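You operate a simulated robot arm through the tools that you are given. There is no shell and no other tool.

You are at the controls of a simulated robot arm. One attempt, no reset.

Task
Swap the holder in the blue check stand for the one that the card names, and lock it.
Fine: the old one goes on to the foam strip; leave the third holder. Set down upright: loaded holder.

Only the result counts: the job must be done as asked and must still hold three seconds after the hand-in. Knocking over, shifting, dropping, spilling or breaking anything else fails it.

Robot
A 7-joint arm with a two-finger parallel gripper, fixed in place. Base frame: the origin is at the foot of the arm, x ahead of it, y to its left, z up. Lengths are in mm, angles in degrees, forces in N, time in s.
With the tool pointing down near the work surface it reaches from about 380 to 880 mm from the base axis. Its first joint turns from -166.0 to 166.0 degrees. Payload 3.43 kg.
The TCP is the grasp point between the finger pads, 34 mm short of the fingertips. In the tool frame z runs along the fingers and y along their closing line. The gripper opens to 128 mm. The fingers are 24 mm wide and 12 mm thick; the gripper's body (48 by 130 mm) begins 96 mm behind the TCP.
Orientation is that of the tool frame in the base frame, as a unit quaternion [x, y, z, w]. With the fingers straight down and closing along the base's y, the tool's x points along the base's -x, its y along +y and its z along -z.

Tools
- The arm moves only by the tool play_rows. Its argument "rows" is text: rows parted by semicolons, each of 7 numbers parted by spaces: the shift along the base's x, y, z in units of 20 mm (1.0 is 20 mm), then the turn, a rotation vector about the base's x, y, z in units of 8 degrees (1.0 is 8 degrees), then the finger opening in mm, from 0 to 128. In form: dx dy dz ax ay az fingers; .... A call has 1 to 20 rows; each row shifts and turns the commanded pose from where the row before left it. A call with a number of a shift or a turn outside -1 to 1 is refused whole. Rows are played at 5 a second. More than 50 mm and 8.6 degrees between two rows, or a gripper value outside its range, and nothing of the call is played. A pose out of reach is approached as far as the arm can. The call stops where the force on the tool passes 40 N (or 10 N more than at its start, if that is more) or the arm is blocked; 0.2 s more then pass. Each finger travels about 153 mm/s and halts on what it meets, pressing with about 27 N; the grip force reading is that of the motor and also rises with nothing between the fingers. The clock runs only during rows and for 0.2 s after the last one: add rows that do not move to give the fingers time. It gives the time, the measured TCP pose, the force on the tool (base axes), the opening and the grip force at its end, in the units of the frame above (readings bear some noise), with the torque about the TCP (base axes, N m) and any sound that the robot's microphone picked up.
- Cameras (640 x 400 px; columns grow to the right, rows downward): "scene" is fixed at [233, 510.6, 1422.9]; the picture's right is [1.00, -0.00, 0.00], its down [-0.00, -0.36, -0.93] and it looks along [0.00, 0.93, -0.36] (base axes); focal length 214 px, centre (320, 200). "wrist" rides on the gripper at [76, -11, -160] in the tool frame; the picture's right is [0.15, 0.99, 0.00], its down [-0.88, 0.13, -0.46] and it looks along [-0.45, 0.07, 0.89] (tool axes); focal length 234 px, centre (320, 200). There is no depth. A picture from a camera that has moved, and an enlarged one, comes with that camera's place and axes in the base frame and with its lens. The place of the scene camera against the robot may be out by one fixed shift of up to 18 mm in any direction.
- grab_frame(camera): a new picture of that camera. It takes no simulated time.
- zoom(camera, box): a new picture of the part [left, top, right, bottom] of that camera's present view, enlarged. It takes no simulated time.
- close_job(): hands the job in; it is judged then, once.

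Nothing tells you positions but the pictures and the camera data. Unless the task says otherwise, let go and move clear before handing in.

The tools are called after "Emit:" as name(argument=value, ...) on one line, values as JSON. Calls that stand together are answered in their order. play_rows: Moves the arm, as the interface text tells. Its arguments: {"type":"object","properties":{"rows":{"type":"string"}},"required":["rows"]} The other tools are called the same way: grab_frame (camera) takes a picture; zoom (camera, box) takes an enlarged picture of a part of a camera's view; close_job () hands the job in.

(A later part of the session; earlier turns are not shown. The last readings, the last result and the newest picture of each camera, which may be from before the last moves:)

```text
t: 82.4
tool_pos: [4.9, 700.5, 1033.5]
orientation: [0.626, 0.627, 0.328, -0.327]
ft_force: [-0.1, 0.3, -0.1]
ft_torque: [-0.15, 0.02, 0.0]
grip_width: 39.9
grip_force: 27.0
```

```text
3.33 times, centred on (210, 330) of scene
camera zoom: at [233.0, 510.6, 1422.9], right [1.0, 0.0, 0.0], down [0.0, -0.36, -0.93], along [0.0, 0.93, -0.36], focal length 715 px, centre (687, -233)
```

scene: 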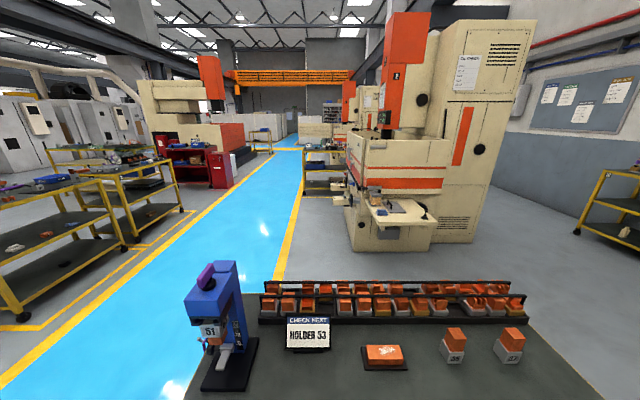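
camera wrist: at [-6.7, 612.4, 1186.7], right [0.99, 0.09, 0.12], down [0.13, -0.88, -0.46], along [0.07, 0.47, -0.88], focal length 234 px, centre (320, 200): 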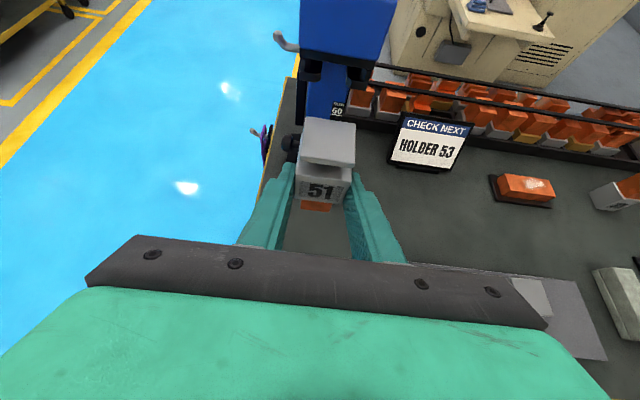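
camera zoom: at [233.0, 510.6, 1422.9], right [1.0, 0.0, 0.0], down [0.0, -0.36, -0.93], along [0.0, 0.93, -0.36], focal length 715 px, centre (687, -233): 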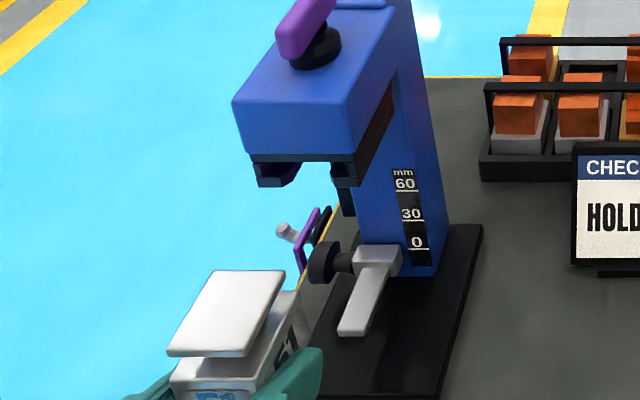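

51 is out and held level. I'll carry it over to the free end of the foam strip at about x=326, passing above 55 and 53.

Emit:
play_rows(rows="0 -0.2 0.5 0 0 0 30; 0 -0.2 0.5 0 0 0 30; 1 -0.16 0 0 0 0 30; 1 -0.16 0 0 0 0 30; 1 -0.16 0 0 0 0 30; 1 -0.16 0 0 0 0 30; 1 -0.16 0 0 0 0 30; 1 -0.16 0 0 0 0 30; 1 -0.16 0 0 0 0 30; 1 -0.16 0 0 0 0 30; 1 -0.16 0 0 0 0 30; 1 -0.16 0 0 0 0 30; 1 -0.16 0 0 0 0 30; 1 -0.16 0 0 0 0 30; 1 -0.16 0 0 0 0 30; 1 -0.16 0 0 0 0 30; 1 -0.16 0 0 0 0 30; 1 -0.16 0 0 0 0 30; 0 0 0 0 0 0 30; 0 0 0 0 0 0 30")

Emit:
grab_frame(camera="wrist")

Emit:
grab_frame(camera="scene")

```text
t: 86.6
tool_pos: [324.5, 642.4, 1052.9]
orientation: [0.625, 0.628, 0.327, -0.328]
ft_force: [0.3, -0.8, -6.4]
ft_torque: [-0.12, -0.02, -0.01]
grip_width: 39.9
grip_force: 27.3
```

```text
taken
camera wrist: at [313.3, 554.5, 1206.5], right [0.99, 0.09, 0.12], down [0.13, -0.88, -0.46], along [0.07, 0.47, -0.88], focal length 234 px, centre (320, 200)
```

wrist: 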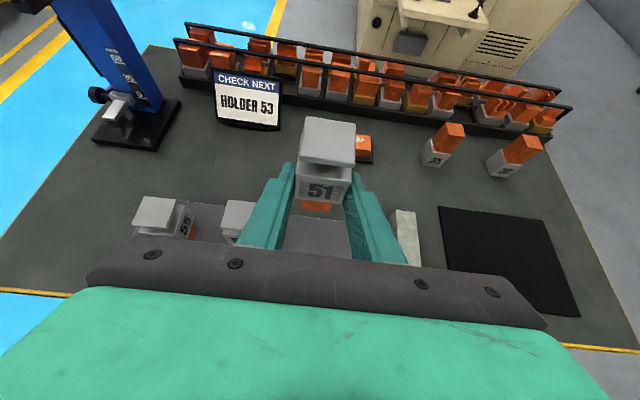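

```text
taken
```

scene: 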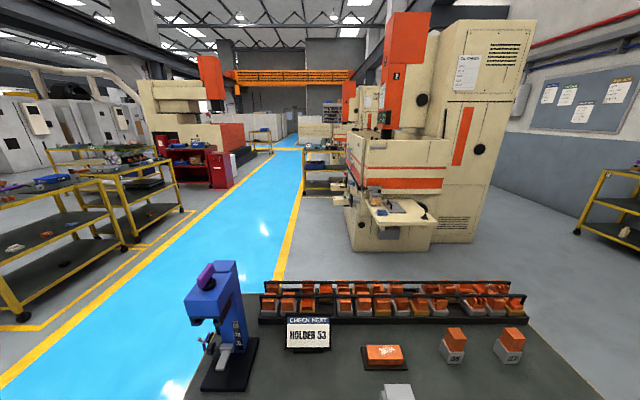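

Emit:
play_rows(rows="0 0 0 0 0 0 30; 0 0 0 0 0 0 30")

Emit:
zoom(camera="wrist", box=[120, 110, 440, 260])

Emit:
zoom(camera="wrist", box=[250, 110, 380, 230])

```text
t: 87.2
tool_pos: [325.9, 642.3, 1054.1]
orientation: [0.626, 0.628, 0.327, -0.327]
ft_force: [0.2, 0.2, -6.5]
ft_torque: [-0.1, 0.0, 0.0]
grip_width: 40.1
grip_force: 26.7
```

```text
2.00 times, centred on (280, 185) of wrist
camera zoom: at [313.2, 554.5, 1206.5], right [0.99, 0.09, 0.12], down [0.13, -0.88, -0.46], along [0.07, 0.47, -0.88], focal length 468 px, centre (400, 230)
```

zoom: 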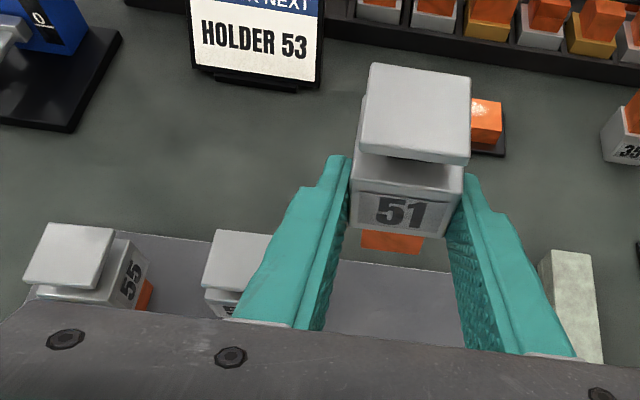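

```text
3.33 times, centred on (315, 170) of wrist
camera zoom: at [313.2, 554.5, 1206.5], right [0.99, 0.09, 0.12], down [0.13, -0.88, -0.46], along [0.07, 0.47, -0.88], focal length 781 px, centre (337, 300)
```

zoom: 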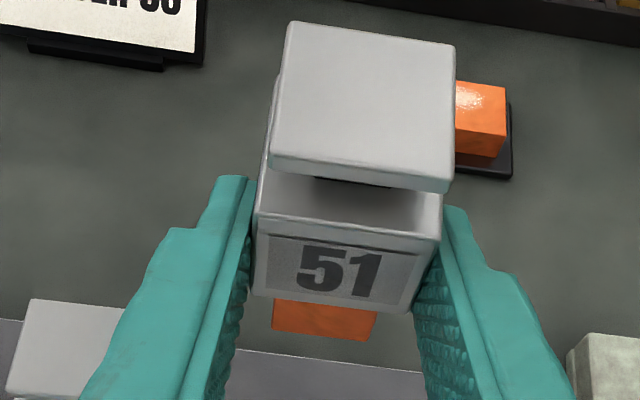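

51 hasn't slipped, and the force reading shows about 0.65 kg. I'll lower it over the free foam area, stopping a little above the expected contact.

Emit:
play_rows(rows="0 0 -1 0 0 0 30; 0 0 -1 0 0 0 30; 0 0 -1 0 0 0 30; 0 0 -1 0 0 0 30; 0 0 -1 0 0 0 30; 0 0 -0.8 0 0 0 30; 0 0 -0.5 0 0 0 30; 0 0 0 0 0 0 30; 0 0 0 0 0 0 30")

Emit:
grab_frame(camera="wrist")

Emit:
zoom(camera="wrist", box=[160, 100, 420, 260])

```text
t: 89.2
tool_pos: [326.3, 641.4, 929.5]
orientation: [0.626, 0.627, 0.329, -0.327]
ft_force: [0.9, 0.4, -5.3]
ft_torque: [-0.11, 0.03, -0.03]
grip_width: 40.0
grip_force: 27.3
```

```text
taken
camera wrist: at [313.2, 553.0, 1082.0], right [0.99, 0.09, 0.12], down [0.13, -0.88, -0.46], along [0.07, 0.47, -0.88], focal length 234 px, centre (320, 200)
```

wrist: 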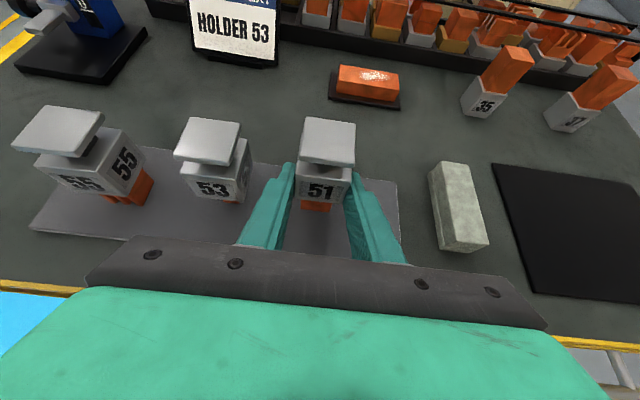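

```text
2.46 times, centred on (290, 180) of wrist
camera zoom: at [313.2, 553.0, 1082.0], right [0.99, 0.09, 0.12], down [0.13, -0.88, -0.46], along [0.07, 0.47, -0.88], focal length 576 px, centre (394, 249)
```

zoom: 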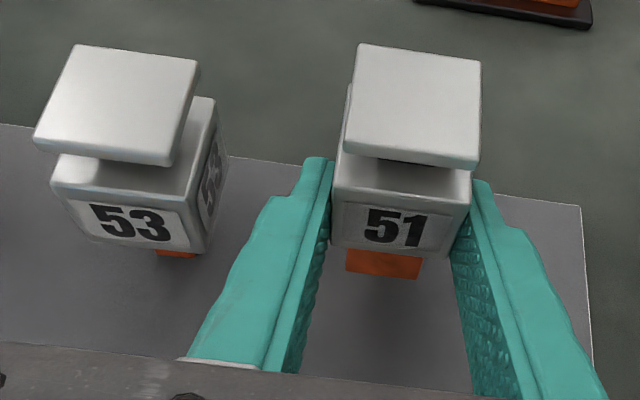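

Emit:
play_rows(rows="0 0 -0.2 0 0 0 30; 0 0 -0.2 0 0 0 30; 0 0 -0.1 0 0 0 30; 0 0 -0.1 0 0 0 30; 0 0 0 0 0 0 30")

Emit:
play_rows(rows="0 0 -0.1 0 0 0 30; 0 0 -0.1 0 0 0 30; 0 0 0 0 0 0 30")

Emit:
zoom(camera="wrist", box=[160, 100, 420, 260])

```text
t: 90.4
tool_pos: [324.3, 641.2, 914.8]
orientation: [0.626, 0.628, 0.328, -0.327]
ft_force: [0.6, 0.1, -6.0]
ft_torque: [-0.11, -0.02, 0.0]
grip_width: 39.7
grip_force: 27.0
```

```text
t: 91.2
tool_pos: [324.4, 643.3, 914.8]
orientation: [0.626, 0.626, 0.33, -0.327]
ft_force: [0.1, -2.0, 18.4]
ft_torque: [-0.03, 0.28, 0.02]
grip_width: 39.8
grip_force: 26.9
```

```text
2.46 times, centred on (290, 180) of wrist
camera zoom: at [312.7, 553.1, 1067.4], right [0.99, 0.08, 0.12], down [0.13, -0.87, -0.47], along [0.07, 0.48, -0.88], focal length 576 px, centre (394, 249)
```

zoom: 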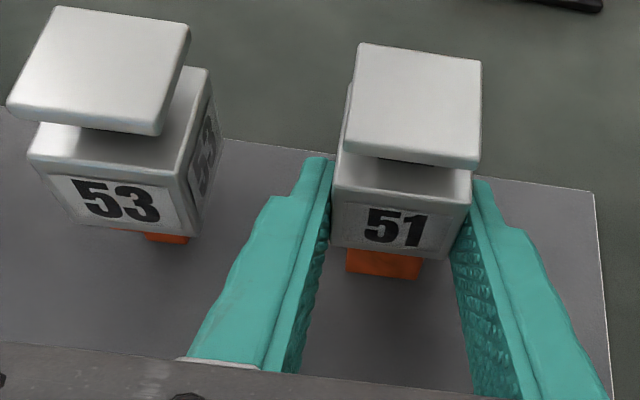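

Contact with the foam at TCP z≈914. I'll relieve the excess press and then release.

Emit:
play_rows(rows="0 0 0.06 0 0 0 30; 0 0 0 0 0 0 30; 0 0 0 0 0 0 30")

```text
t: 92.0
tool_pos: [325.1, 641.4, 914.5]
orientation: [0.625, 0.627, 0.329, -0.328]
ft_force: [3.9, 1.0, 16.6]
ft_torque: [0.65, 0.09, -0.14]
grip_width: 39.8
grip_force: 26.8
```

Emit:
play_rows(rows="0 0 0.05 0 0 0 30; 0 0 0 0 0 0 30; 0 0 0 0 0 0 30")

Emit:
play_rows(rows="0 0 0.05 0 0 0 30; 0 0 0 0 0 0 30; 0 0 0 0 0 0 30")

```text
t: 92.8
tool_pos: [325.0, 641.5, 915.2]
orientation: [0.625, 0.628, 0.327, -0.328]
ft_force: [5.0, 3.3, 10.1]
ft_torque: [0.55, -0.09, -0.2]
grip_width: 39.7
grip_force: 27.1
```

```text
t: 93.6
tool_pos: [323.6, 642.8, 914.2]
orientation: [0.626, 0.627, 0.328, -0.327]
ft_force: [-0.4, -1.0, -5.1]
ft_torque: [-0.13, -0.08, -0.02]
grip_width: 39.8
grip_force: 26.7
```

Emit:
play_rows(rows="0 0 -0.02 0 0 0 30; 0 0 0 0 0 0 30; 0 0 0 0 0 0 30")

Emit:
zoom(camera="wrist", box=[240, 110, 400, 240])

```text
t: 94.4
tool_pos: [325.5, 642.2, 915.3]
orientation: [0.626, 0.627, 0.329, -0.327]
ft_force: [0.5, -0.7, -6.0]
ft_torque: [-0.12, -0.01, 0.02]
grip_width: 39.8
grip_force: 26.1
```

```text
3.08 times, centred on (320, 175) of wrist
camera zoom: at [312.8, 554.1, 1068.3], right [0.99, 0.09, 0.12], down [0.13, -0.88, -0.46], along [0.07, 0.47, -0.88], focal length 720 px, centre (320, 277)
```

zoom: 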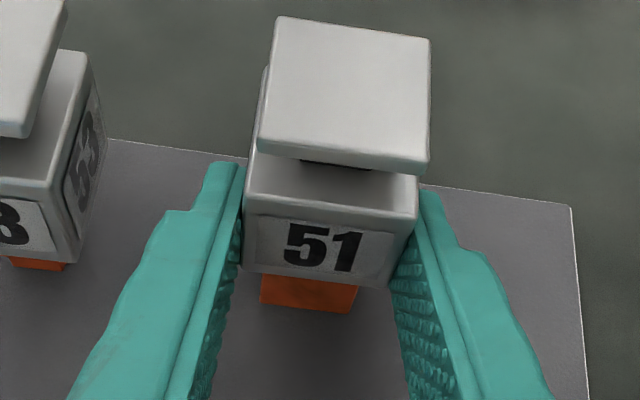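

Emit:
play_rows(rows="0 0 -0.03 0 0 0 30; 0 0 0 0 0 0 30; 0 0 0 0 0 0 30")

```text
t: 95.2
tool_pos: [324.1, 642.6, 913.0]
orientation: [0.625, 0.628, 0.328, -0.328]
ft_force: [-0.5, 0.6, -4.9]
ft_torque: [-0.12, 0.01, 0.01]
grip_width: 39.8
grip_force: 26.5
```

Emit:
play_rows(rows="0 0 -0.03 0 0 0 30; 0 0 0 0 0 0 30; 0 0 0 0 0 0 30")

```text
t: 96.0
tool_pos: [324.7, 642.8, 914.6]
orientation: [0.625, 0.628, 0.328, -0.328]
ft_force: [-1.0, -1.2, 1.3]
ft_torque: [0.04, 0.18, 0.02]
grip_width: 39.7
grip_force: 26.9
```

51 rests on the foam. I'll release gradually and back out along −y.

Emit:
play_rows(rows="0 0 0 0 0 0 41; 0 0 0 0 0 0 44; 0 0 0 0 0 0 50; 0 0 0 0 0 0 54; 0 0 0 0 0 0 54")

Emit:
zoom(camera="wrist", box=[240, 110, 400, 240])

```text
t: 97.2
tool_pos: [325.0, 642.0, 912.4]
orientation: [0.625, 0.627, 0.329, -0.328]
ft_force: [0.1, -0.4, -0.7]
ft_torque: [-0.01, -0.01, 0.02]
grip_width: 54.0
grip_force: 0.0
```

```text
3.08 times, centred on (320, 175) of wrist
camera zoom: at [313.3, 554.4, 1067.1], right [0.99, 0.09, 0.12], down [0.13, -0.88, -0.46], along [0.07, 0.47, -0.88], focal length 720 px, centre (320, 277)
```

zoom: 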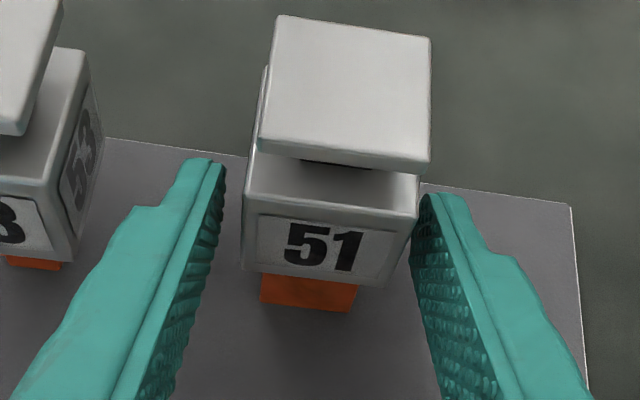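

51 stands free on the foam. Backing straight out, then I'll shift over in front of 53.

Emit:
play_rows(rows="0 -0.5 0 0 0 0 54; 0 -0.5 0 0 0 0 54; 0 -1 0 0 0 0 54; 0 -1 0 0 0 0 54; 0 0 0 0 0 0 54; -1 0 0 0 0 0 54; -1 0 0 0 0 0 54; -1 0 0 0 0 0 54; -1 0 0 0 0 0 54; 0 0 0 0 0 0 54; 0 0 0 0 0 0 54")

Emit:
grab_frame(camera="wrist")

Emit:
zoom(camera="wrist", box=[240, 80, 480, 220])

```text
t: 99.6
tool_pos: [242.5, 581.0, 913.5]
orientation: [0.626, 0.628, 0.328, -0.327]
ft_force: [0.1, 0.1, 0.3]
ft_torque: [-0.02, 0.0, -0.02]
grip_width: 53.9
grip_force: 0.1
```

```text
taken
camera wrist: at [232.0, 493.3, 1066.4], right [0.99, 0.09, 0.12], down [0.13, -0.88, -0.46], along [0.07, 0.47, -0.88], focal length 234 px, centre (320, 200)
```

wrist: 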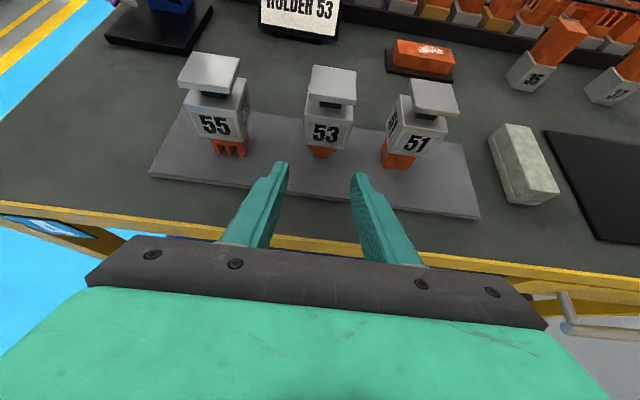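

```text
2.67 times, centred on (360, 150) of wrist
camera zoom: at [232.0, 493.3, 1066.4], right [0.99, 0.09, 0.12], down [0.13, -0.88, -0.46], along [0.07, 0.47, -0.88], focal length 624 px, centre (213, 333)
```

zoom: 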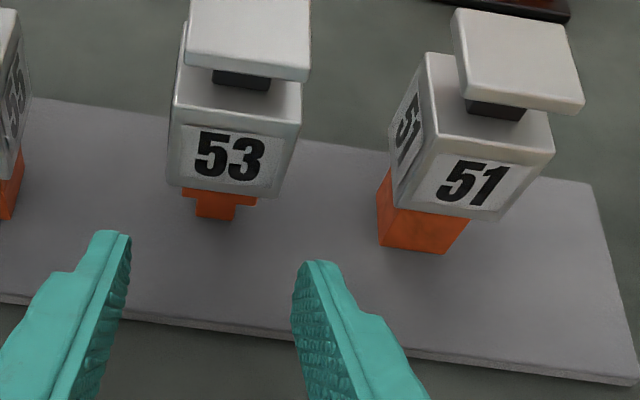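

53's electrode is a bit shorter, so its body sits about 6 mm lower than 51's (z from 897 to 932). I'll line up at x≈244.5, z≈908.5 and advance.

Emit:
play_rows(rows="0.1 0 -0.25 0 0 0 60; 0 0.8 0 0 0 0 60; 0 0.8 0 0 0 0 60; 0 0.5 0 0 0 0 60; 0 0 0 0 0 0 60; 0 0 0 0 0 0 60")

Emit:
zoom(camera="wrist", box=[240, 110, 400, 240])

```text
t: 101.0
tool_pos: [245.8, 623.0, 909.4]
orientation: [0.626, 0.627, 0.328, -0.327]
ft_force: [0.0, 0.4, 0.3]
ft_torque: [-0.01, -0.02, 0.0]
grip_width: 60.1
grip_force: 0.0
```

```text
3.08 times, centred on (320, 175) of wrist
camera zoom: at [233.9, 535.5, 1062.0], right [0.99, 0.09, 0.12], down [0.13, -0.88, -0.46], along [0.07, 0.47, -0.88], focal length 720 px, centre (320, 277)
```

zoom: 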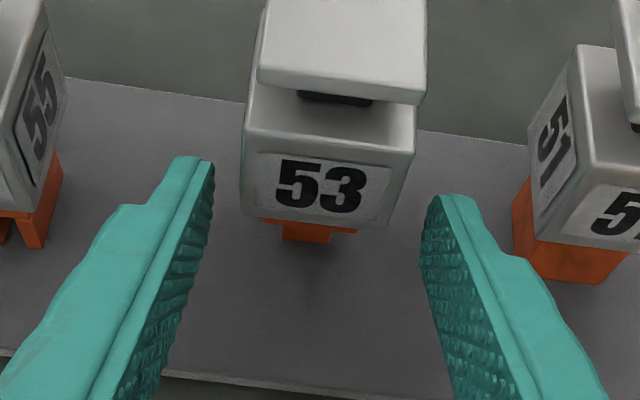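

Emit:
play_rows(rows="0 0.4 0 0 0 0 56; 0 0.4 0 0 0 0 54; 0 0.15 0 0 0 0 54; 0 0 0 0 0 0 54; 0 0 0 0 0 0 54")

Emit:
zoom(camera="wrist", box=[240, 110, 400, 240])

```text
t: 102.2
tool_pos: [247.2, 642.3, 908.4]
orientation: [0.625, 0.627, 0.328, -0.328]
ft_force: [-0.5, -0.4, -0.5]
ft_torque: [0.04, 0.0, 0.05]
grip_width: 54.1
grip_force: 0.1
```

```text
3.08 times, centred on (320, 175) of wrist
camera zoom: at [235.0, 554.8, 1062.3], right [0.99, 0.08, 0.12], down [0.13, -0.88, -0.46], along [0.07, 0.47, -0.88], focal length 720 px, centre (320, 277)
```

zoom: 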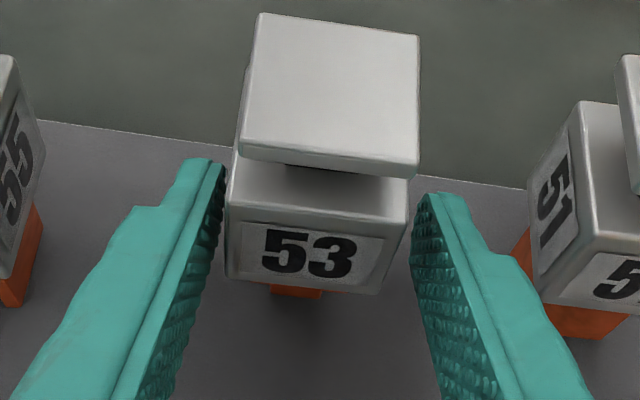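

Comparing images, 53 is really at the same height as 51 but about 5 mm nearer, so I'll correct the pose by about (−3.3, −5.2, +4.2). That reproduces the grip relation I had with 51.

Emit:
play_rows(rows="-0.165 -0.26 0.21 0 0 0 54; 0 0 0 0 0 0 54; 0 0 0 0 0 0 54; 0 0 0 0 0 0 54")

Emit:
zoom(camera="wrist", box=[240, 110, 400, 240])

```text
t: 103.2
tool_pos: [243.4, 636.4, 913.3]
orientation: [0.625, 0.628, 0.328, -0.328]
ft_force: [-0.6, 0.4, -0.1]
ft_torque: [0.03, 0.02, -0.03]
grip_width: 54.1
grip_force: 0.0
```

```text
3.08 times, centred on (320, 175) of wrist
camera zoom: at [231.9, 549.2, 1066.9], right [0.99, 0.09, 0.12], down [0.13, -0.88, -0.46], along [0.07, 0.47, -0.88], focal length 720 px, centre (320, 277)
```

zoom: 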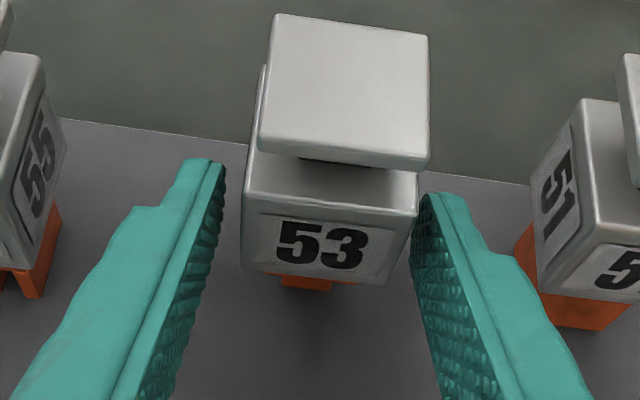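

The view now matches the 51 reference almost pixel for pixel. Closing on 53.

Emit:
play_rows(rows="0 0 0 0 0 0 48; 0 0 0 0 0 0 44; 0 0 0 0 0 0 42; 0 0 0 0 0 0 41; 0 0 0 0 0 0 41")

Emit:
play_rows(rows="0 0 0 0 0 0 40; 0 0 0 0 0 0 39; 0 0 0 0 0 0 39")

```text
t: 104.4
tool_pos: [243.8, 637.2, 913.7]
orientation: [0.625, 0.628, 0.328, -0.329]
ft_force: [0.3, -0.1, 0.4]
ft_torque: [-0.02, 0.02, 0.03]
grip_width: 41.2
grip_force: 0.2
```

```text
t: 105.2
tool_pos: [243.5, 637.3, 913.4]
orientation: [0.625, 0.628, 0.328, -0.328]
ft_force: [-0.8, 0.4, 0.1]
ft_torque: [0.01, 0.03, 0.0]
grip_width: 40.0
grip_force: 0.7
```

Even contact at 40.0 mm. I'll grip fully and lift straight up a little, checking the load.

Emit:
play_rows(rows="0 0 0 0 0 0 35; 0 0 0 0 0 0 30; 0 0 0 0 0 0 30; 0 0 0.25 0 0 0 30; 0 0 0.5 0 0 0 30; 0 0 0.5 0 0 0 30; 0 0 0 0 0 0 30; 0 0 0 0 0 0 30")

Emit:
zoom(camera="wrist", box=[240, 110, 400, 240])

```text
t: 107.0
tool_pos: [244.1, 637.2, 938.4]
orientation: [0.626, 0.628, 0.328, -0.327]
ft_force: [-0.6, 0.0, -6.4]
ft_torque: [-0.13, 0.0, 0.0]
grip_width: 39.8
grip_force: 27.4
```

```text
3.08 times, centred on (320, 175) of wrist
camera zoom: at [231.8, 549.9, 1091.6], right [0.99, 0.09, 0.12], down [0.13, -0.88, -0.46], along [0.07, 0.47, -0.88], focal length 720 px, centre (320, 277)
```

zoom: 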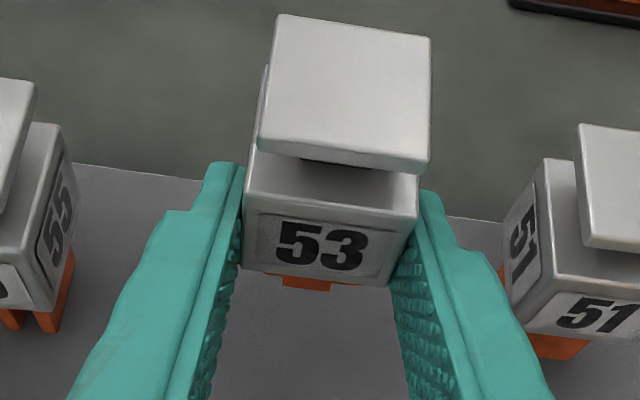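

53 is lifted in the same grip relation, at about 6.4 N. I'll raise it, carry it over 55 and line it up in front of the stand at x≈5, y≈700, z≈1033.5.

Emit:
play_rows(rows="0 0 1 0 0 0 30; 0 0 1 0 0 0 30; 0 0 1 0 0 0 30; 0 0 1 0 0 0 30; 0 0 1 0 0 0 30; 0 0 0.75 0 0 0 30; -1 0.26 0 0 0 0 30; -1 0.26 0 0 0 0 30; -1 0.26 0 0 0 0 30; -1 0.26 0 0 0 0 30; -1 0.26 0 0 0 0 30; -1 0.26 0 0 0 0 30; -1 0.26 0 0 0 0 30; -1 0.26 0 0 0 0 30; -1 0.26 0 0 0 0 30; -1 0.26 0 0 0 0 30; -1 0.26 0 0 0 0 30; -0.95 0.26 0 0 0 0 30; 0 0 -0.97 0 0 0 30; 0 0 0 0 0 0 30")

Emit:
play_rows(rows="0 0 0 0 0 0 30; 0 0 0 0 0 0 30")

Emit:
grab_frame(camera="wrist")

Emit:
zoom(camera="wrist", box=[240, 0, 400, 230])

```text
t: 111.2
tool_pos: [5.3, 700.5, 1033.0]
orientation: [0.625, 0.628, 0.328, -0.328]
ft_force: [0.1, 0.2, -5.8]
ft_torque: [-0.13, 0.0, 0.01]
grip_width: 39.6
grip_force: 26.8
```

```text
t: 111.8
tool_pos: [5.2, 701.9, 1031.0]
orientation: [0.626, 0.628, 0.328, -0.327]
ft_force: [-0.8, 0.3, -5.4]
ft_torque: [-0.11, -0.01, 0.02]
grip_width: 40.0
grip_force: 27.2
```

```text
taken
camera wrist: at [-6.4, 612.6, 1186.1], right [0.99, 0.09, 0.12], down [0.13, -0.88, -0.46], along [0.07, 0.47, -0.88], focal length 234 px, centre (320, 200)
```

wrist: 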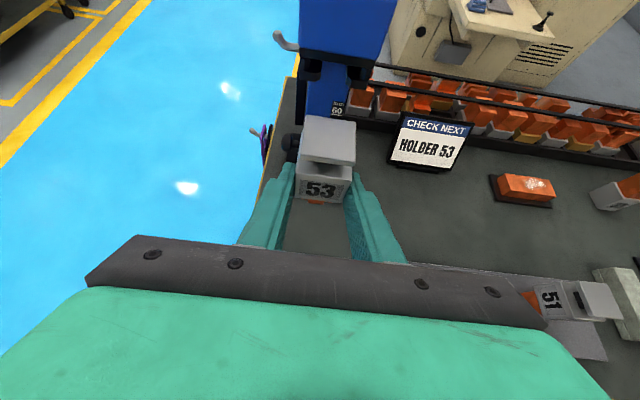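

```text
1.74 times, centred on (320, 115) of wrist
camera zoom: at [-6.4, 612.6, 1186.1], right [0.99, 0.09, 0.12], down [0.13, -0.88, -0.46], along [0.07, 0.47, -0.88], focal length 407 px, centre (320, 348)
```

zoom: 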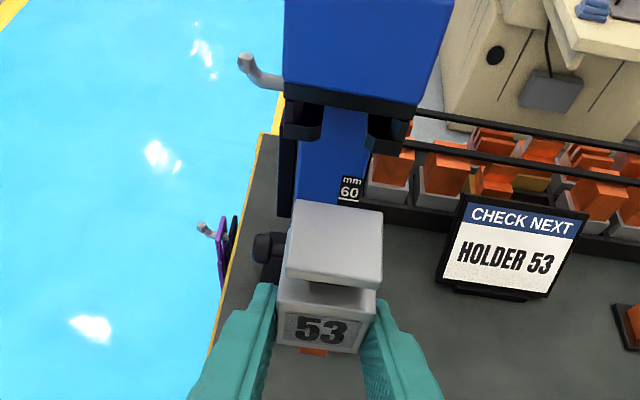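

Emit:
zoom(camera="wrist", box=[240, 100, 400, 230])

Emit:
zoom(camera="scene", box=[150, 270, 270, 390])

```text
3.08 times, centred on (320, 165) of wrist
camera zoom: at [-6.4, 612.6, 1186.1], right [0.99, 0.09, 0.12], down [0.13, -0.88, -0.46], along [0.07, 0.47, -0.88], focal length 720 px, centre (320, 308)
```

zoom: 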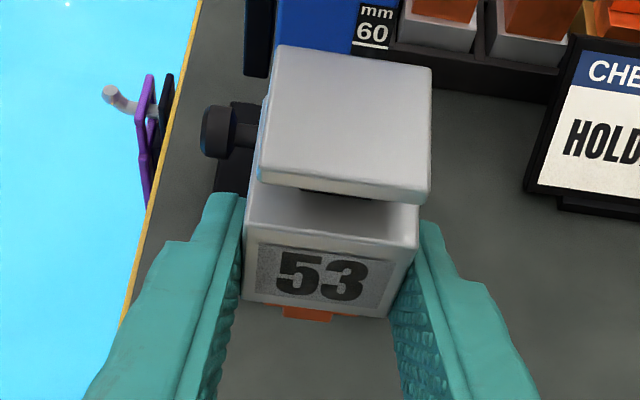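

```text
3.33 times, centred on (210, 330) of scene
camera zoom: at [233.0, 510.6, 1422.9], right [1.0, 0.0, 0.0], down [0.0, -0.36, -0.93], along [0.0, 0.93, -0.36], focal length 715 px, centre (687, -233)
```

zoom: 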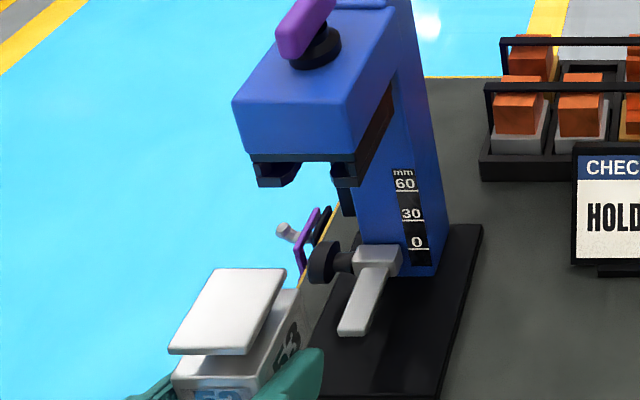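

Height and lateral alignment look within about 1 mm of the slot. I'll advance to just before the rails and check again.

Emit:
play_rows(rows="-0.02 0.5 0 0 0 0 30; 0 0.5 0 0 0 0 30; 0 0.5 0 0 0 0 30; 0 0.5 0 0 0 0 30; 0 0.3 0 0 0 0 30; 0 0 0 0 0 0 30; 0 0 0 0 0 0 30")

Emit:
zoom(camera="wrist", box=[250, 40, 400, 210])

Emit:
zoom(camera="scene", box=[180, 300, 240, 360])

```text
t: 113.4
tool_pos: [2.9, 747.5, 1033.2]
orientation: [0.625, 0.628, 0.328, -0.328]
ft_force: [0.2, 0.4, -6.1]
ft_torque: [-0.16, 0.01, -0.01]
grip_width: 40.0
grip_force: 27.1
```

```text
2.35 times, centred on (325, 125) of wrist
camera zoom: at [-8.6, 658.6, 1186.5], right [0.99, 0.09, 0.12], down [0.13, -0.88, -0.46], along [0.07, 0.47, -0.88], focal length 551 px, centre (308, 376)
```

zoom: 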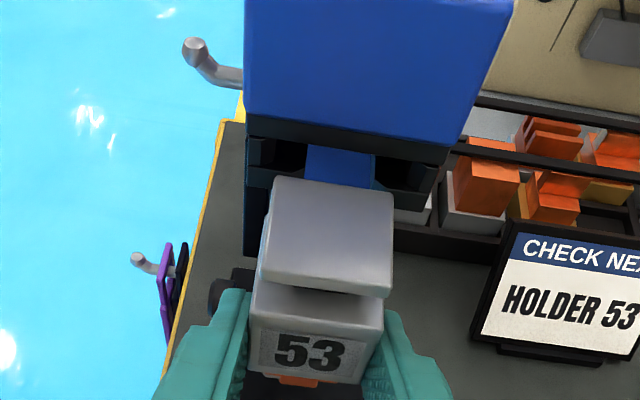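

```text
6.67 times, centred on (210, 330) of scene
camera zoom: at [233.0, 510.6, 1422.9], right [1.0, 0.0, 0.0], down [0.0, -0.36, -0.93], along [0.0, 0.93, -0.36], focal length 1430 px, centre (1053, -667)
```

zoom: 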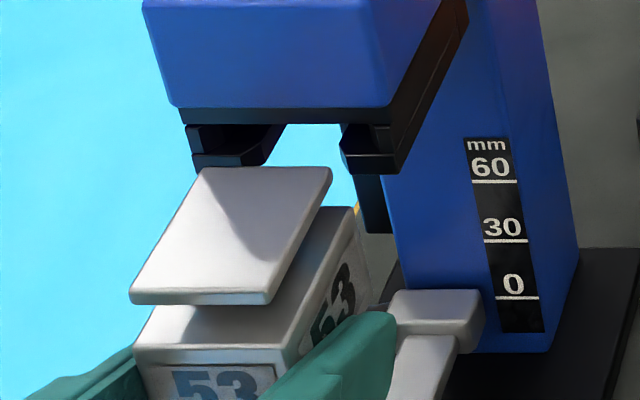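

Emit:
play_rows(rows="0 0 0 0 0 0 30; 0 0 0 0 0 0 30")

Emit:
zoom(camera="wrist", box=[270, 70, 370, 140])

Emit:
play_rows(rows="0 0 0 0 0 0 30")

Emit:
zoom(camera="wrist", box=[270, 100, 370, 170])

```text
t: 114.0
tool_pos: [4.0, 746.7, 1032.8]
orientation: [0.625, 0.629, 0.327, -0.328]
ft_force: [0.9, 0.3, -5.1]
ft_torque: [-0.12, 0.0, 0.0]
grip_width: 39.6
grip_force: 26.6
```

```text
5.71 times, centred on (320, 105) of wrist
camera zoom: at [-8.6, 658.5, 1186.5], right [0.99, 0.09, 0.12], down [0.13, -0.88, -0.46], along [0.07, 0.47, -0.88], focal length 1338 px, centre (320, 743)
```

zoom: 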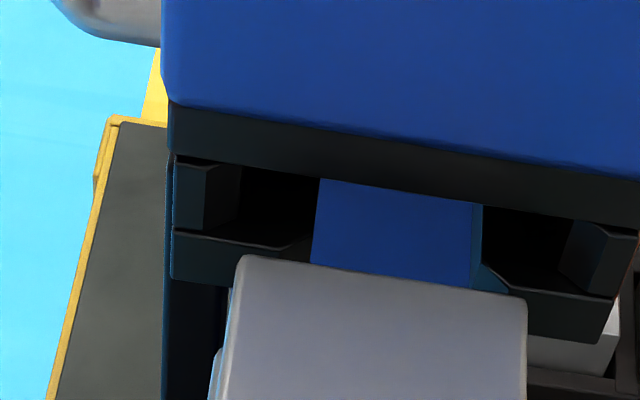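

```text
t: 114.4
tool_pos: [3.6, 746.6, 1034.4]
orientation: [0.625, 0.628, 0.327, -0.328]
ft_force: [-0.2, -0.2, -6.6]
ft_torque: [-0.14, -0.01, -0.03]
grip_width: 39.3
grip_force: 26.3
```

```text
5.71 times, centred on (320, 135) of wrist
camera zoom: at [-8.6, 658.5, 1186.4], right [0.99, 0.09, 0.12], down [0.13, -0.88, -0.46], along [0.07, 0.47, -0.88], focal length 1338 px, centre (320, 571)
```

zoom: 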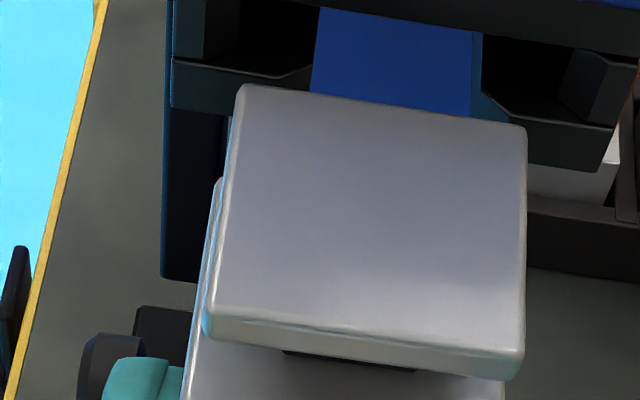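

The camera pose shows I'm about 2 mm left of the slot centre. I'll nudge +1.8 mm in x and +0.6 mm in z, then start inserting in small monitored steps.

Emit:
play_rows(rows="0.09 0 0.03 0 0 0 30; 0 0 0 0 0 0 30; 0 0.2 0 0 0 0 30; 0 0.2 0 0 0 0 30; 0 0 0 0 0 0 30; 0 0 0 0 0 0 30")

Emit:
zoom(camera="wrist", box=[270, 90, 370, 160])

Emit:
zoom(camera="scene", box=[180, 300, 240, 360])

```text
t: 115.8
tool_pos: [6.0, 753.9, 1033.7]
orientation: [0.625, 0.628, 0.327, -0.328]
ft_force: [0.0, 0.3, -6.0]
ft_torque: [-0.15, 0.02, 0.0]
grip_width: 39.7
grip_force: 26.9
```

```text
5.71 times, centred on (320, 125) of wrist
camera zoom: at [-6.1, 666.9, 1186.9], right [0.99, 0.09, 0.12], down [0.13, -0.88, -0.46], along [0.07, 0.47, -0.88], focal length 1338 px, centre (320, 629)
```

zoom: 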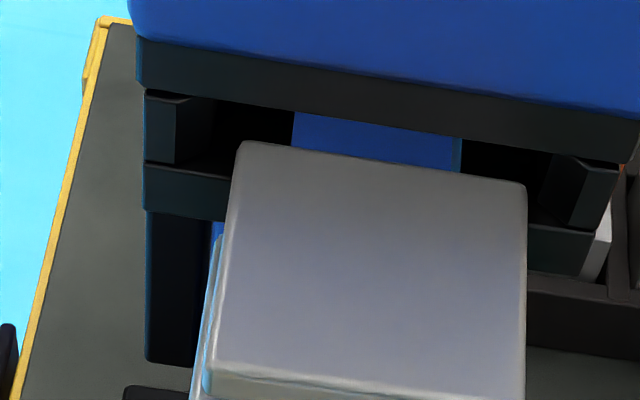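

```text
6.67 times, centred on (210, 330) of scene
camera zoom: at [233.0, 510.6, 1422.9], right [1.0, 0.0, 0.0], down [0.0, -0.36, -0.93], along [0.0, 0.93, -0.36], focal length 1430 px, centre (1053, -667)
```

zoom: 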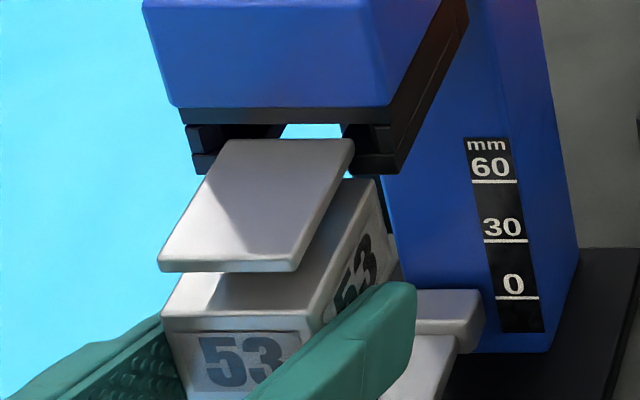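

Emit:
play_rows(rows="0.02 0.2 0 0 0 0 30; 0 0.2 0 0 0 0 30; 0 0.2 0 0 0 0 30; 0 0 0 0 0 0 30")

Emit:
zoom(camera="wrist", box=[270, 90, 370, 160])

Emit:
zoom(camera="scene", box=[180, 300, 240, 360])

```text
t: 116.8
tool_pos: [6.0, 765.8, 1032.7]
orientation: [0.625, 0.628, 0.328, -0.327]
ft_force: [0.4, 0.2, -6.3]
ft_torque: [-0.12, 0.01, 0.0]
grip_width: 39.8
grip_force: 26.8
```

```text
5.71 times, centred on (320, 125) of wrist
camera zoom: at [-5.7, 678.6, 1186.8], right [0.99, 0.09, 0.12], down [0.13, -0.88, -0.46], along [0.07, 0.47, -0.88], focal length 1338 px, centre (320, 629)
```

zoom: 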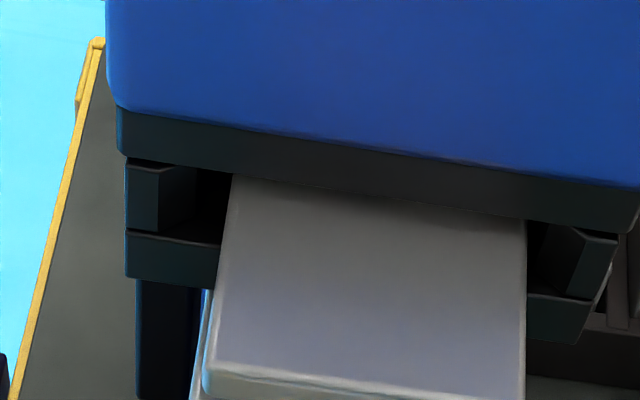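

```text
6.67 times, centred on (210, 330) of scene
camera zoom: at [233.0, 510.6, 1422.9], right [1.0, 0.0, 0.0], down [0.0, -0.36, -0.93], along [0.0, 0.93, -0.36], focal length 1430 px, centre (1053, -667)
```

zoom: 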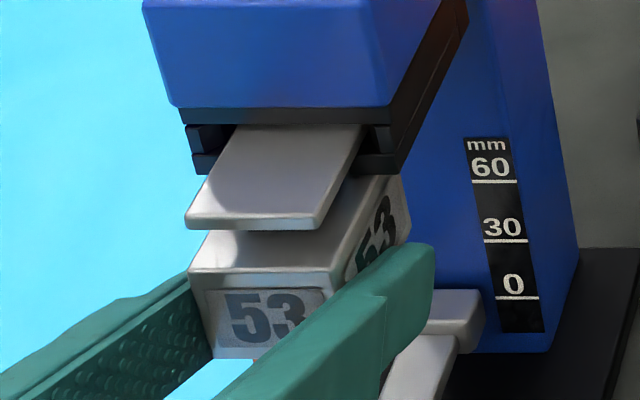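

The plate is in the rails with no contact force. Continuing.

Emit:
play_rows(rows="0 0.2 0 0 0 0 30; 0 0.2 0 0 0 0 30; 0 0.2 0 0 0 0 30; 0 0.2 0 0 0 0 30; 0 0 0 0 0 0 30")

Emit:
zoom(camera="wrist", box=[250, 80, 400, 220])

Emit:
zoom(camera="scene", box=[180, 300, 240, 360])

```text
t: 118.0
tool_pos: [6.2, 782.1, 1034.2]
orientation: [0.625, 0.628, 0.328, -0.328]
ft_force: [-0.4, 0.6, -6.6]
ft_torque: [-0.11, 0.0, -0.03]
grip_width: 39.7
grip_force: 26.7
```

```text
2.86 times, centred on (325, 150) of wrist
camera zoom: at [-5.1, 694.4, 1186.9], right [0.99, 0.09, 0.12], down [0.13, -0.88, -0.46], along [0.07, 0.47, -0.88], focal length 669 px, centre (306, 343)
```

zoom: 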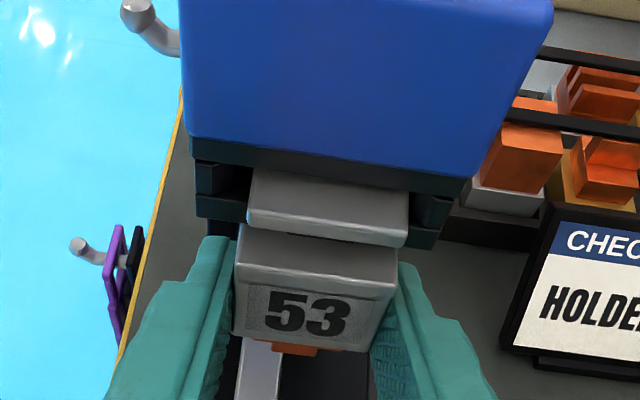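

```text
6.67 times, centred on (210, 330) of scene
camera zoom: at [233.0, 510.6, 1422.9], right [1.0, 0.0, 0.0], down [0.0, -0.36, -0.93], along [0.0, 0.93, -0.36], focal length 1430 px, centre (1053, -667)
```

zoom: 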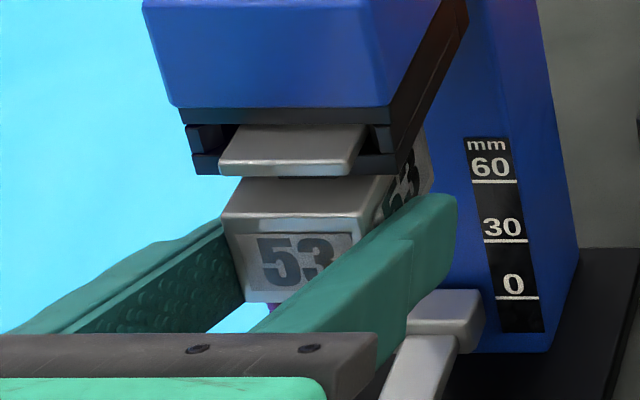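

Emit:
play_rows(rows="-0.05 0.15 0 0 0 0 30; 0 0.15 0 0 0 0 30; 0 0.15 0 0 0 0 30; 0 0.15 0 0 0 0 30; 0 0 0 0 0 0 30")

Emit:
zoom(camera="wrist", box=[250, 80, 400, 220])

```text
t: 119.2
tool_pos: [4.8, 794.0, 1033.7]
orientation: [0.626, 0.627, 0.328, -0.327]
ft_force: [0.6, 0.2, -6.7]
ft_torque: [-0.12, 0.02, -0.02]
grip_width: 39.6
grip_force: 27.1
```

```text
2.86 times, centred on (325, 150) of wrist
camera zoom: at [-6.7, 706.3, 1187.6], right [0.99, 0.09, 0.12], down [0.13, -0.88, -0.46], along [0.07, 0.47, -0.88], focal length 669 px, centre (306, 343)
```

zoom: 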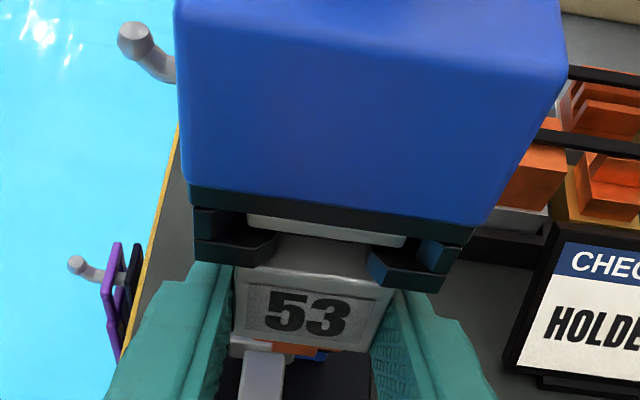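

Emit:
play_rows(rows="0 0.1 0 0 0 0 30; 0 0.1 0 0 0 0 30; 0 0 0 0 0 0 30")

Emit:
play_rows(rows="0 0.05 0 0 0 0 30; 0 0 0 0 0 0 30; 0 0 0 0 0 0 30")

Emit:
zoom(camera="wrist", box=[250, 80, 400, 220])

```text
t: 120.0
tool_pos: [4.3, 798.8, 1034.3]
orientation: [0.625, 0.628, 0.327, -0.328]
ft_force: [0.7, 0.6, -5.7]
ft_torque: [-0.15, 0.01, -0.01]
grip_width: 40.0
grip_force: 26.8
```

```text
t: 120.8
tool_pos: [5.2, 799.1, 1033.7]
orientation: [0.626, 0.627, 0.328, -0.328]
ft_force: [0.6, 0.1, -5.6]
ft_torque: [-0.12, 0.01, 0.0]
grip_width: 39.8
grip_force: 27.1
```

```text
2.86 times, centred on (325, 150) of wrist
camera zoom: at [-6.4, 711.5, 1187.4], right [0.99, 0.09, 0.12], down [0.13, -0.88, -0.46], along [0.07, 0.47, -0.88], focal length 669 px, centre (306, 343)
```

zoom: 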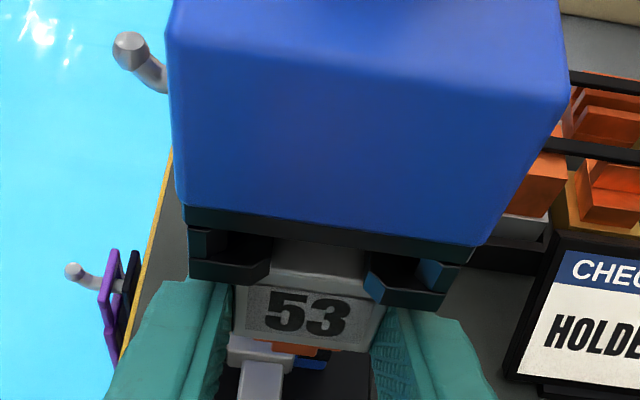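

Emit:
play_rows(rows="0 0.05 0 0 0 0 30; 0 0 0 0 0 0 30; 0 0 0 0 0 0 30")

Emit:
play_rows(rows="0 0.05 0 0 0 0 30; 0 0 0 0 0 0 30; 0 0 0 0 0 0 30")

```text
t: 121.6
tool_pos: [6.1, 799.3, 1034.0]
orientation: [0.625, 0.628, 0.328, -0.328]
ft_force: [0.9, -15.9, -7.5]
ft_torque: [0.35, 0.1, -0.35]
grip_width: 40.1
grip_force: 27.1
```

```text
t: 122.4
tool_pos: [5.3, 802.2, 1034.1]
orientation: [0.625, 0.626, 0.33, -0.328]
ft_force: [0.1, -3.0, -6.6]
ft_torque: [-0.05, 0.01, 0.05]
grip_width: 40.0
grip_force: 26.6
```

I reached the back stop. I'll check nothing moved.

Emit:
zoom(camera="wrist", box=[250, 80, 400, 220])

Emit:
zoom(camera="scene", box=[160, 240, 280, 390])

Emit:
zoom(camera="scene", box=[180, 300, 240, 360])

```text
2.86 times, centred on (325, 150) of wrist
camera zoom: at [-6.2, 714.0, 1187.6], right [0.99, 0.08, 0.12], down [0.13, -0.88, -0.47], along [0.07, 0.48, -0.88], focal length 669 px, centre (306, 343)
```

zoom: 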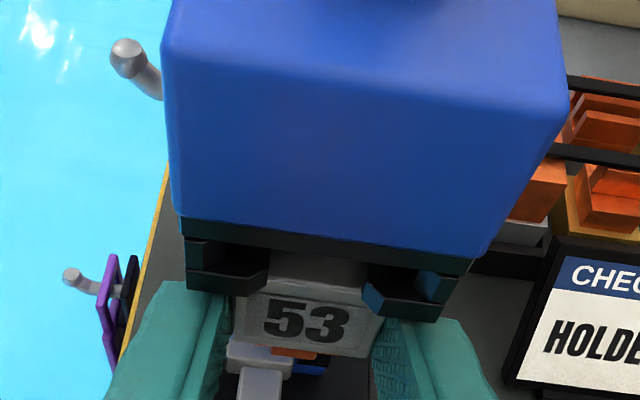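

```text
2.67 times, centred on (220, 315) of scene
camera zoom: at [233.0, 510.6, 1422.9], right [1.0, 0.0, 0.0], down [0.0, -0.36, -0.93], along [0.0, 0.93, -0.36], focal length 572 px, centre (587, -107)
```

zoom: 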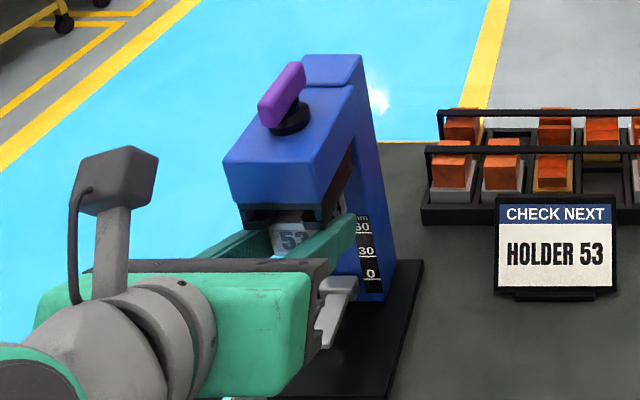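

```text
6.67 times, centred on (210, 330) of scene
camera zoom: at [233.0, 510.6, 1422.9], right [1.0, 0.0, 0.0], down [0.0, -0.36, -0.93], along [0.0, 0.93, -0.36], focal length 1430 px, centre (1053, -667)
```

zoom: 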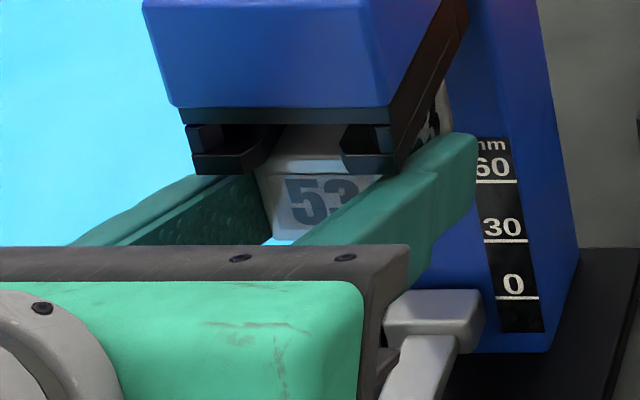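

The holder seated against the back stop (it slid slightly in the fingers) and the stand hasn't moved. I'll lower gently until the ledges carry the weight.

Emit:
play_rows(rows="0 0 -0.04 0 0 0 30; 0 0 0 0 0 0 30; 0 0 0 0 0 0 30")

Emit:
play_rows(rows="0 0 -0.03 0 0 0 30; 0 0 0 0 0 0 30; 0 0 0 0 0 0 30")

```text
t: 123.2
tool_pos: [5.0, 801.8, 1033.0]
orientation: [0.626, 0.627, 0.329, -0.327]
ft_force: [0.4, 0.6, -3.3]
ft_torque: [-0.15, 0.04, 0.0]
grip_width: 40.0
grip_force: 26.6
```

```text
t: 124.0
tool_pos: [6.1, 800.6, 1033.6]
orientation: [0.625, 0.627, 0.329, -0.329]
ft_force: [-0.9, 4.0, 5.8]
ft_torque: [-0.23, 0.17, -0.06]
grip_width: 40.0
grip_force: 27.2
```

Emit:
play_rows(rows="0 0 0.02 0 0 0 30; 0 0 0 0 0 0 30; 0 0 0 0 0 0 30")

```text
t: 124.8
tool_pos: [4.1, 801.0, 1033.1]
orientation: [0.625, 0.628, 0.328, -0.328]
ft_force: [1.1, -0.5, 8.2]
ft_torque: [-0.09, 0.24, 0.0]
grip_width: 39.8
grip_force: 27.5
```

Emit:
play_rows(rows="0 0 0.03 0 0 0 30; 0 0 0 0 0 0 30; 0 0 0 0 0 0 30")

```text
t: 125.6
tool_pos: [4.3, 801.3, 1032.1]
orientation: [0.626, 0.627, 0.329, -0.327]
ft_force: [1.5, 5.1, 7.4]
ft_torque: [-0.25, 0.19, -0.06]
grip_width: 40.0
grip_force: 27.4
```

Emit:
play_rows(rows="0 0 0 0 0 0 40.5; 0 0 0 0 0 0 42; 0 0 0 0 0 0 46; 0 0 0 0 0 0 54; 0 0 0 0 0 0 58; 0 0 0 0 0 0 58")

Emit:
zoom(camera="wrist", box=[250, 80, 400, 220])

Emit:
zoom(camera="scene", box=[180, 300, 240, 360])

```text
t: 127.0
tool_pos: [4.3, 801.0, 1033.8]
orientation: [0.626, 0.627, 0.328, -0.327]
ft_force: [1.1, 0.3, 0.0]
ft_torque: [0.0, -0.01, 0.0]
grip_width: 58.1
grip_force: 0.1
```

```text
2.86 times, centred on (325, 150) of wrist
camera zoom: at [-6.8, 713.0, 1186.6], right [0.99, 0.09, 0.12], down [0.13, -0.88, -0.46], along [0.07, 0.47, -0.88], focal length 669 px, centre (306, 343)
```

zoom: 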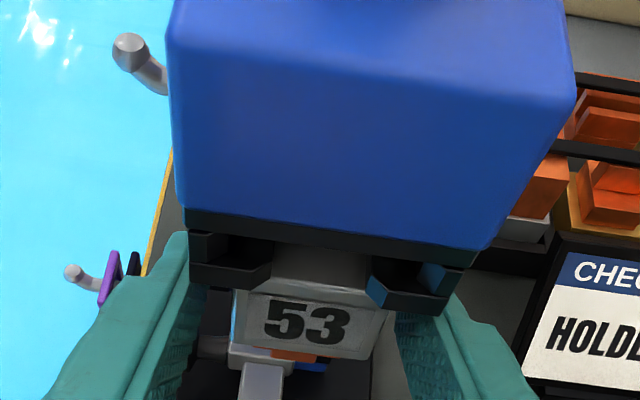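

```text
6.67 times, centred on (210, 330) of scene
camera zoom: at [233.0, 510.6, 1422.9], right [1.0, 0.0, 0.0], down [0.0, -0.36, -0.93], along [0.0, 0.93, -0.36], focal length 1430 px, centre (1053, -667)
```

zoom: 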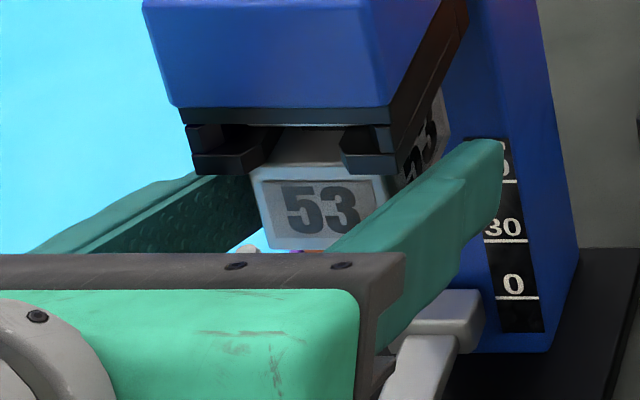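

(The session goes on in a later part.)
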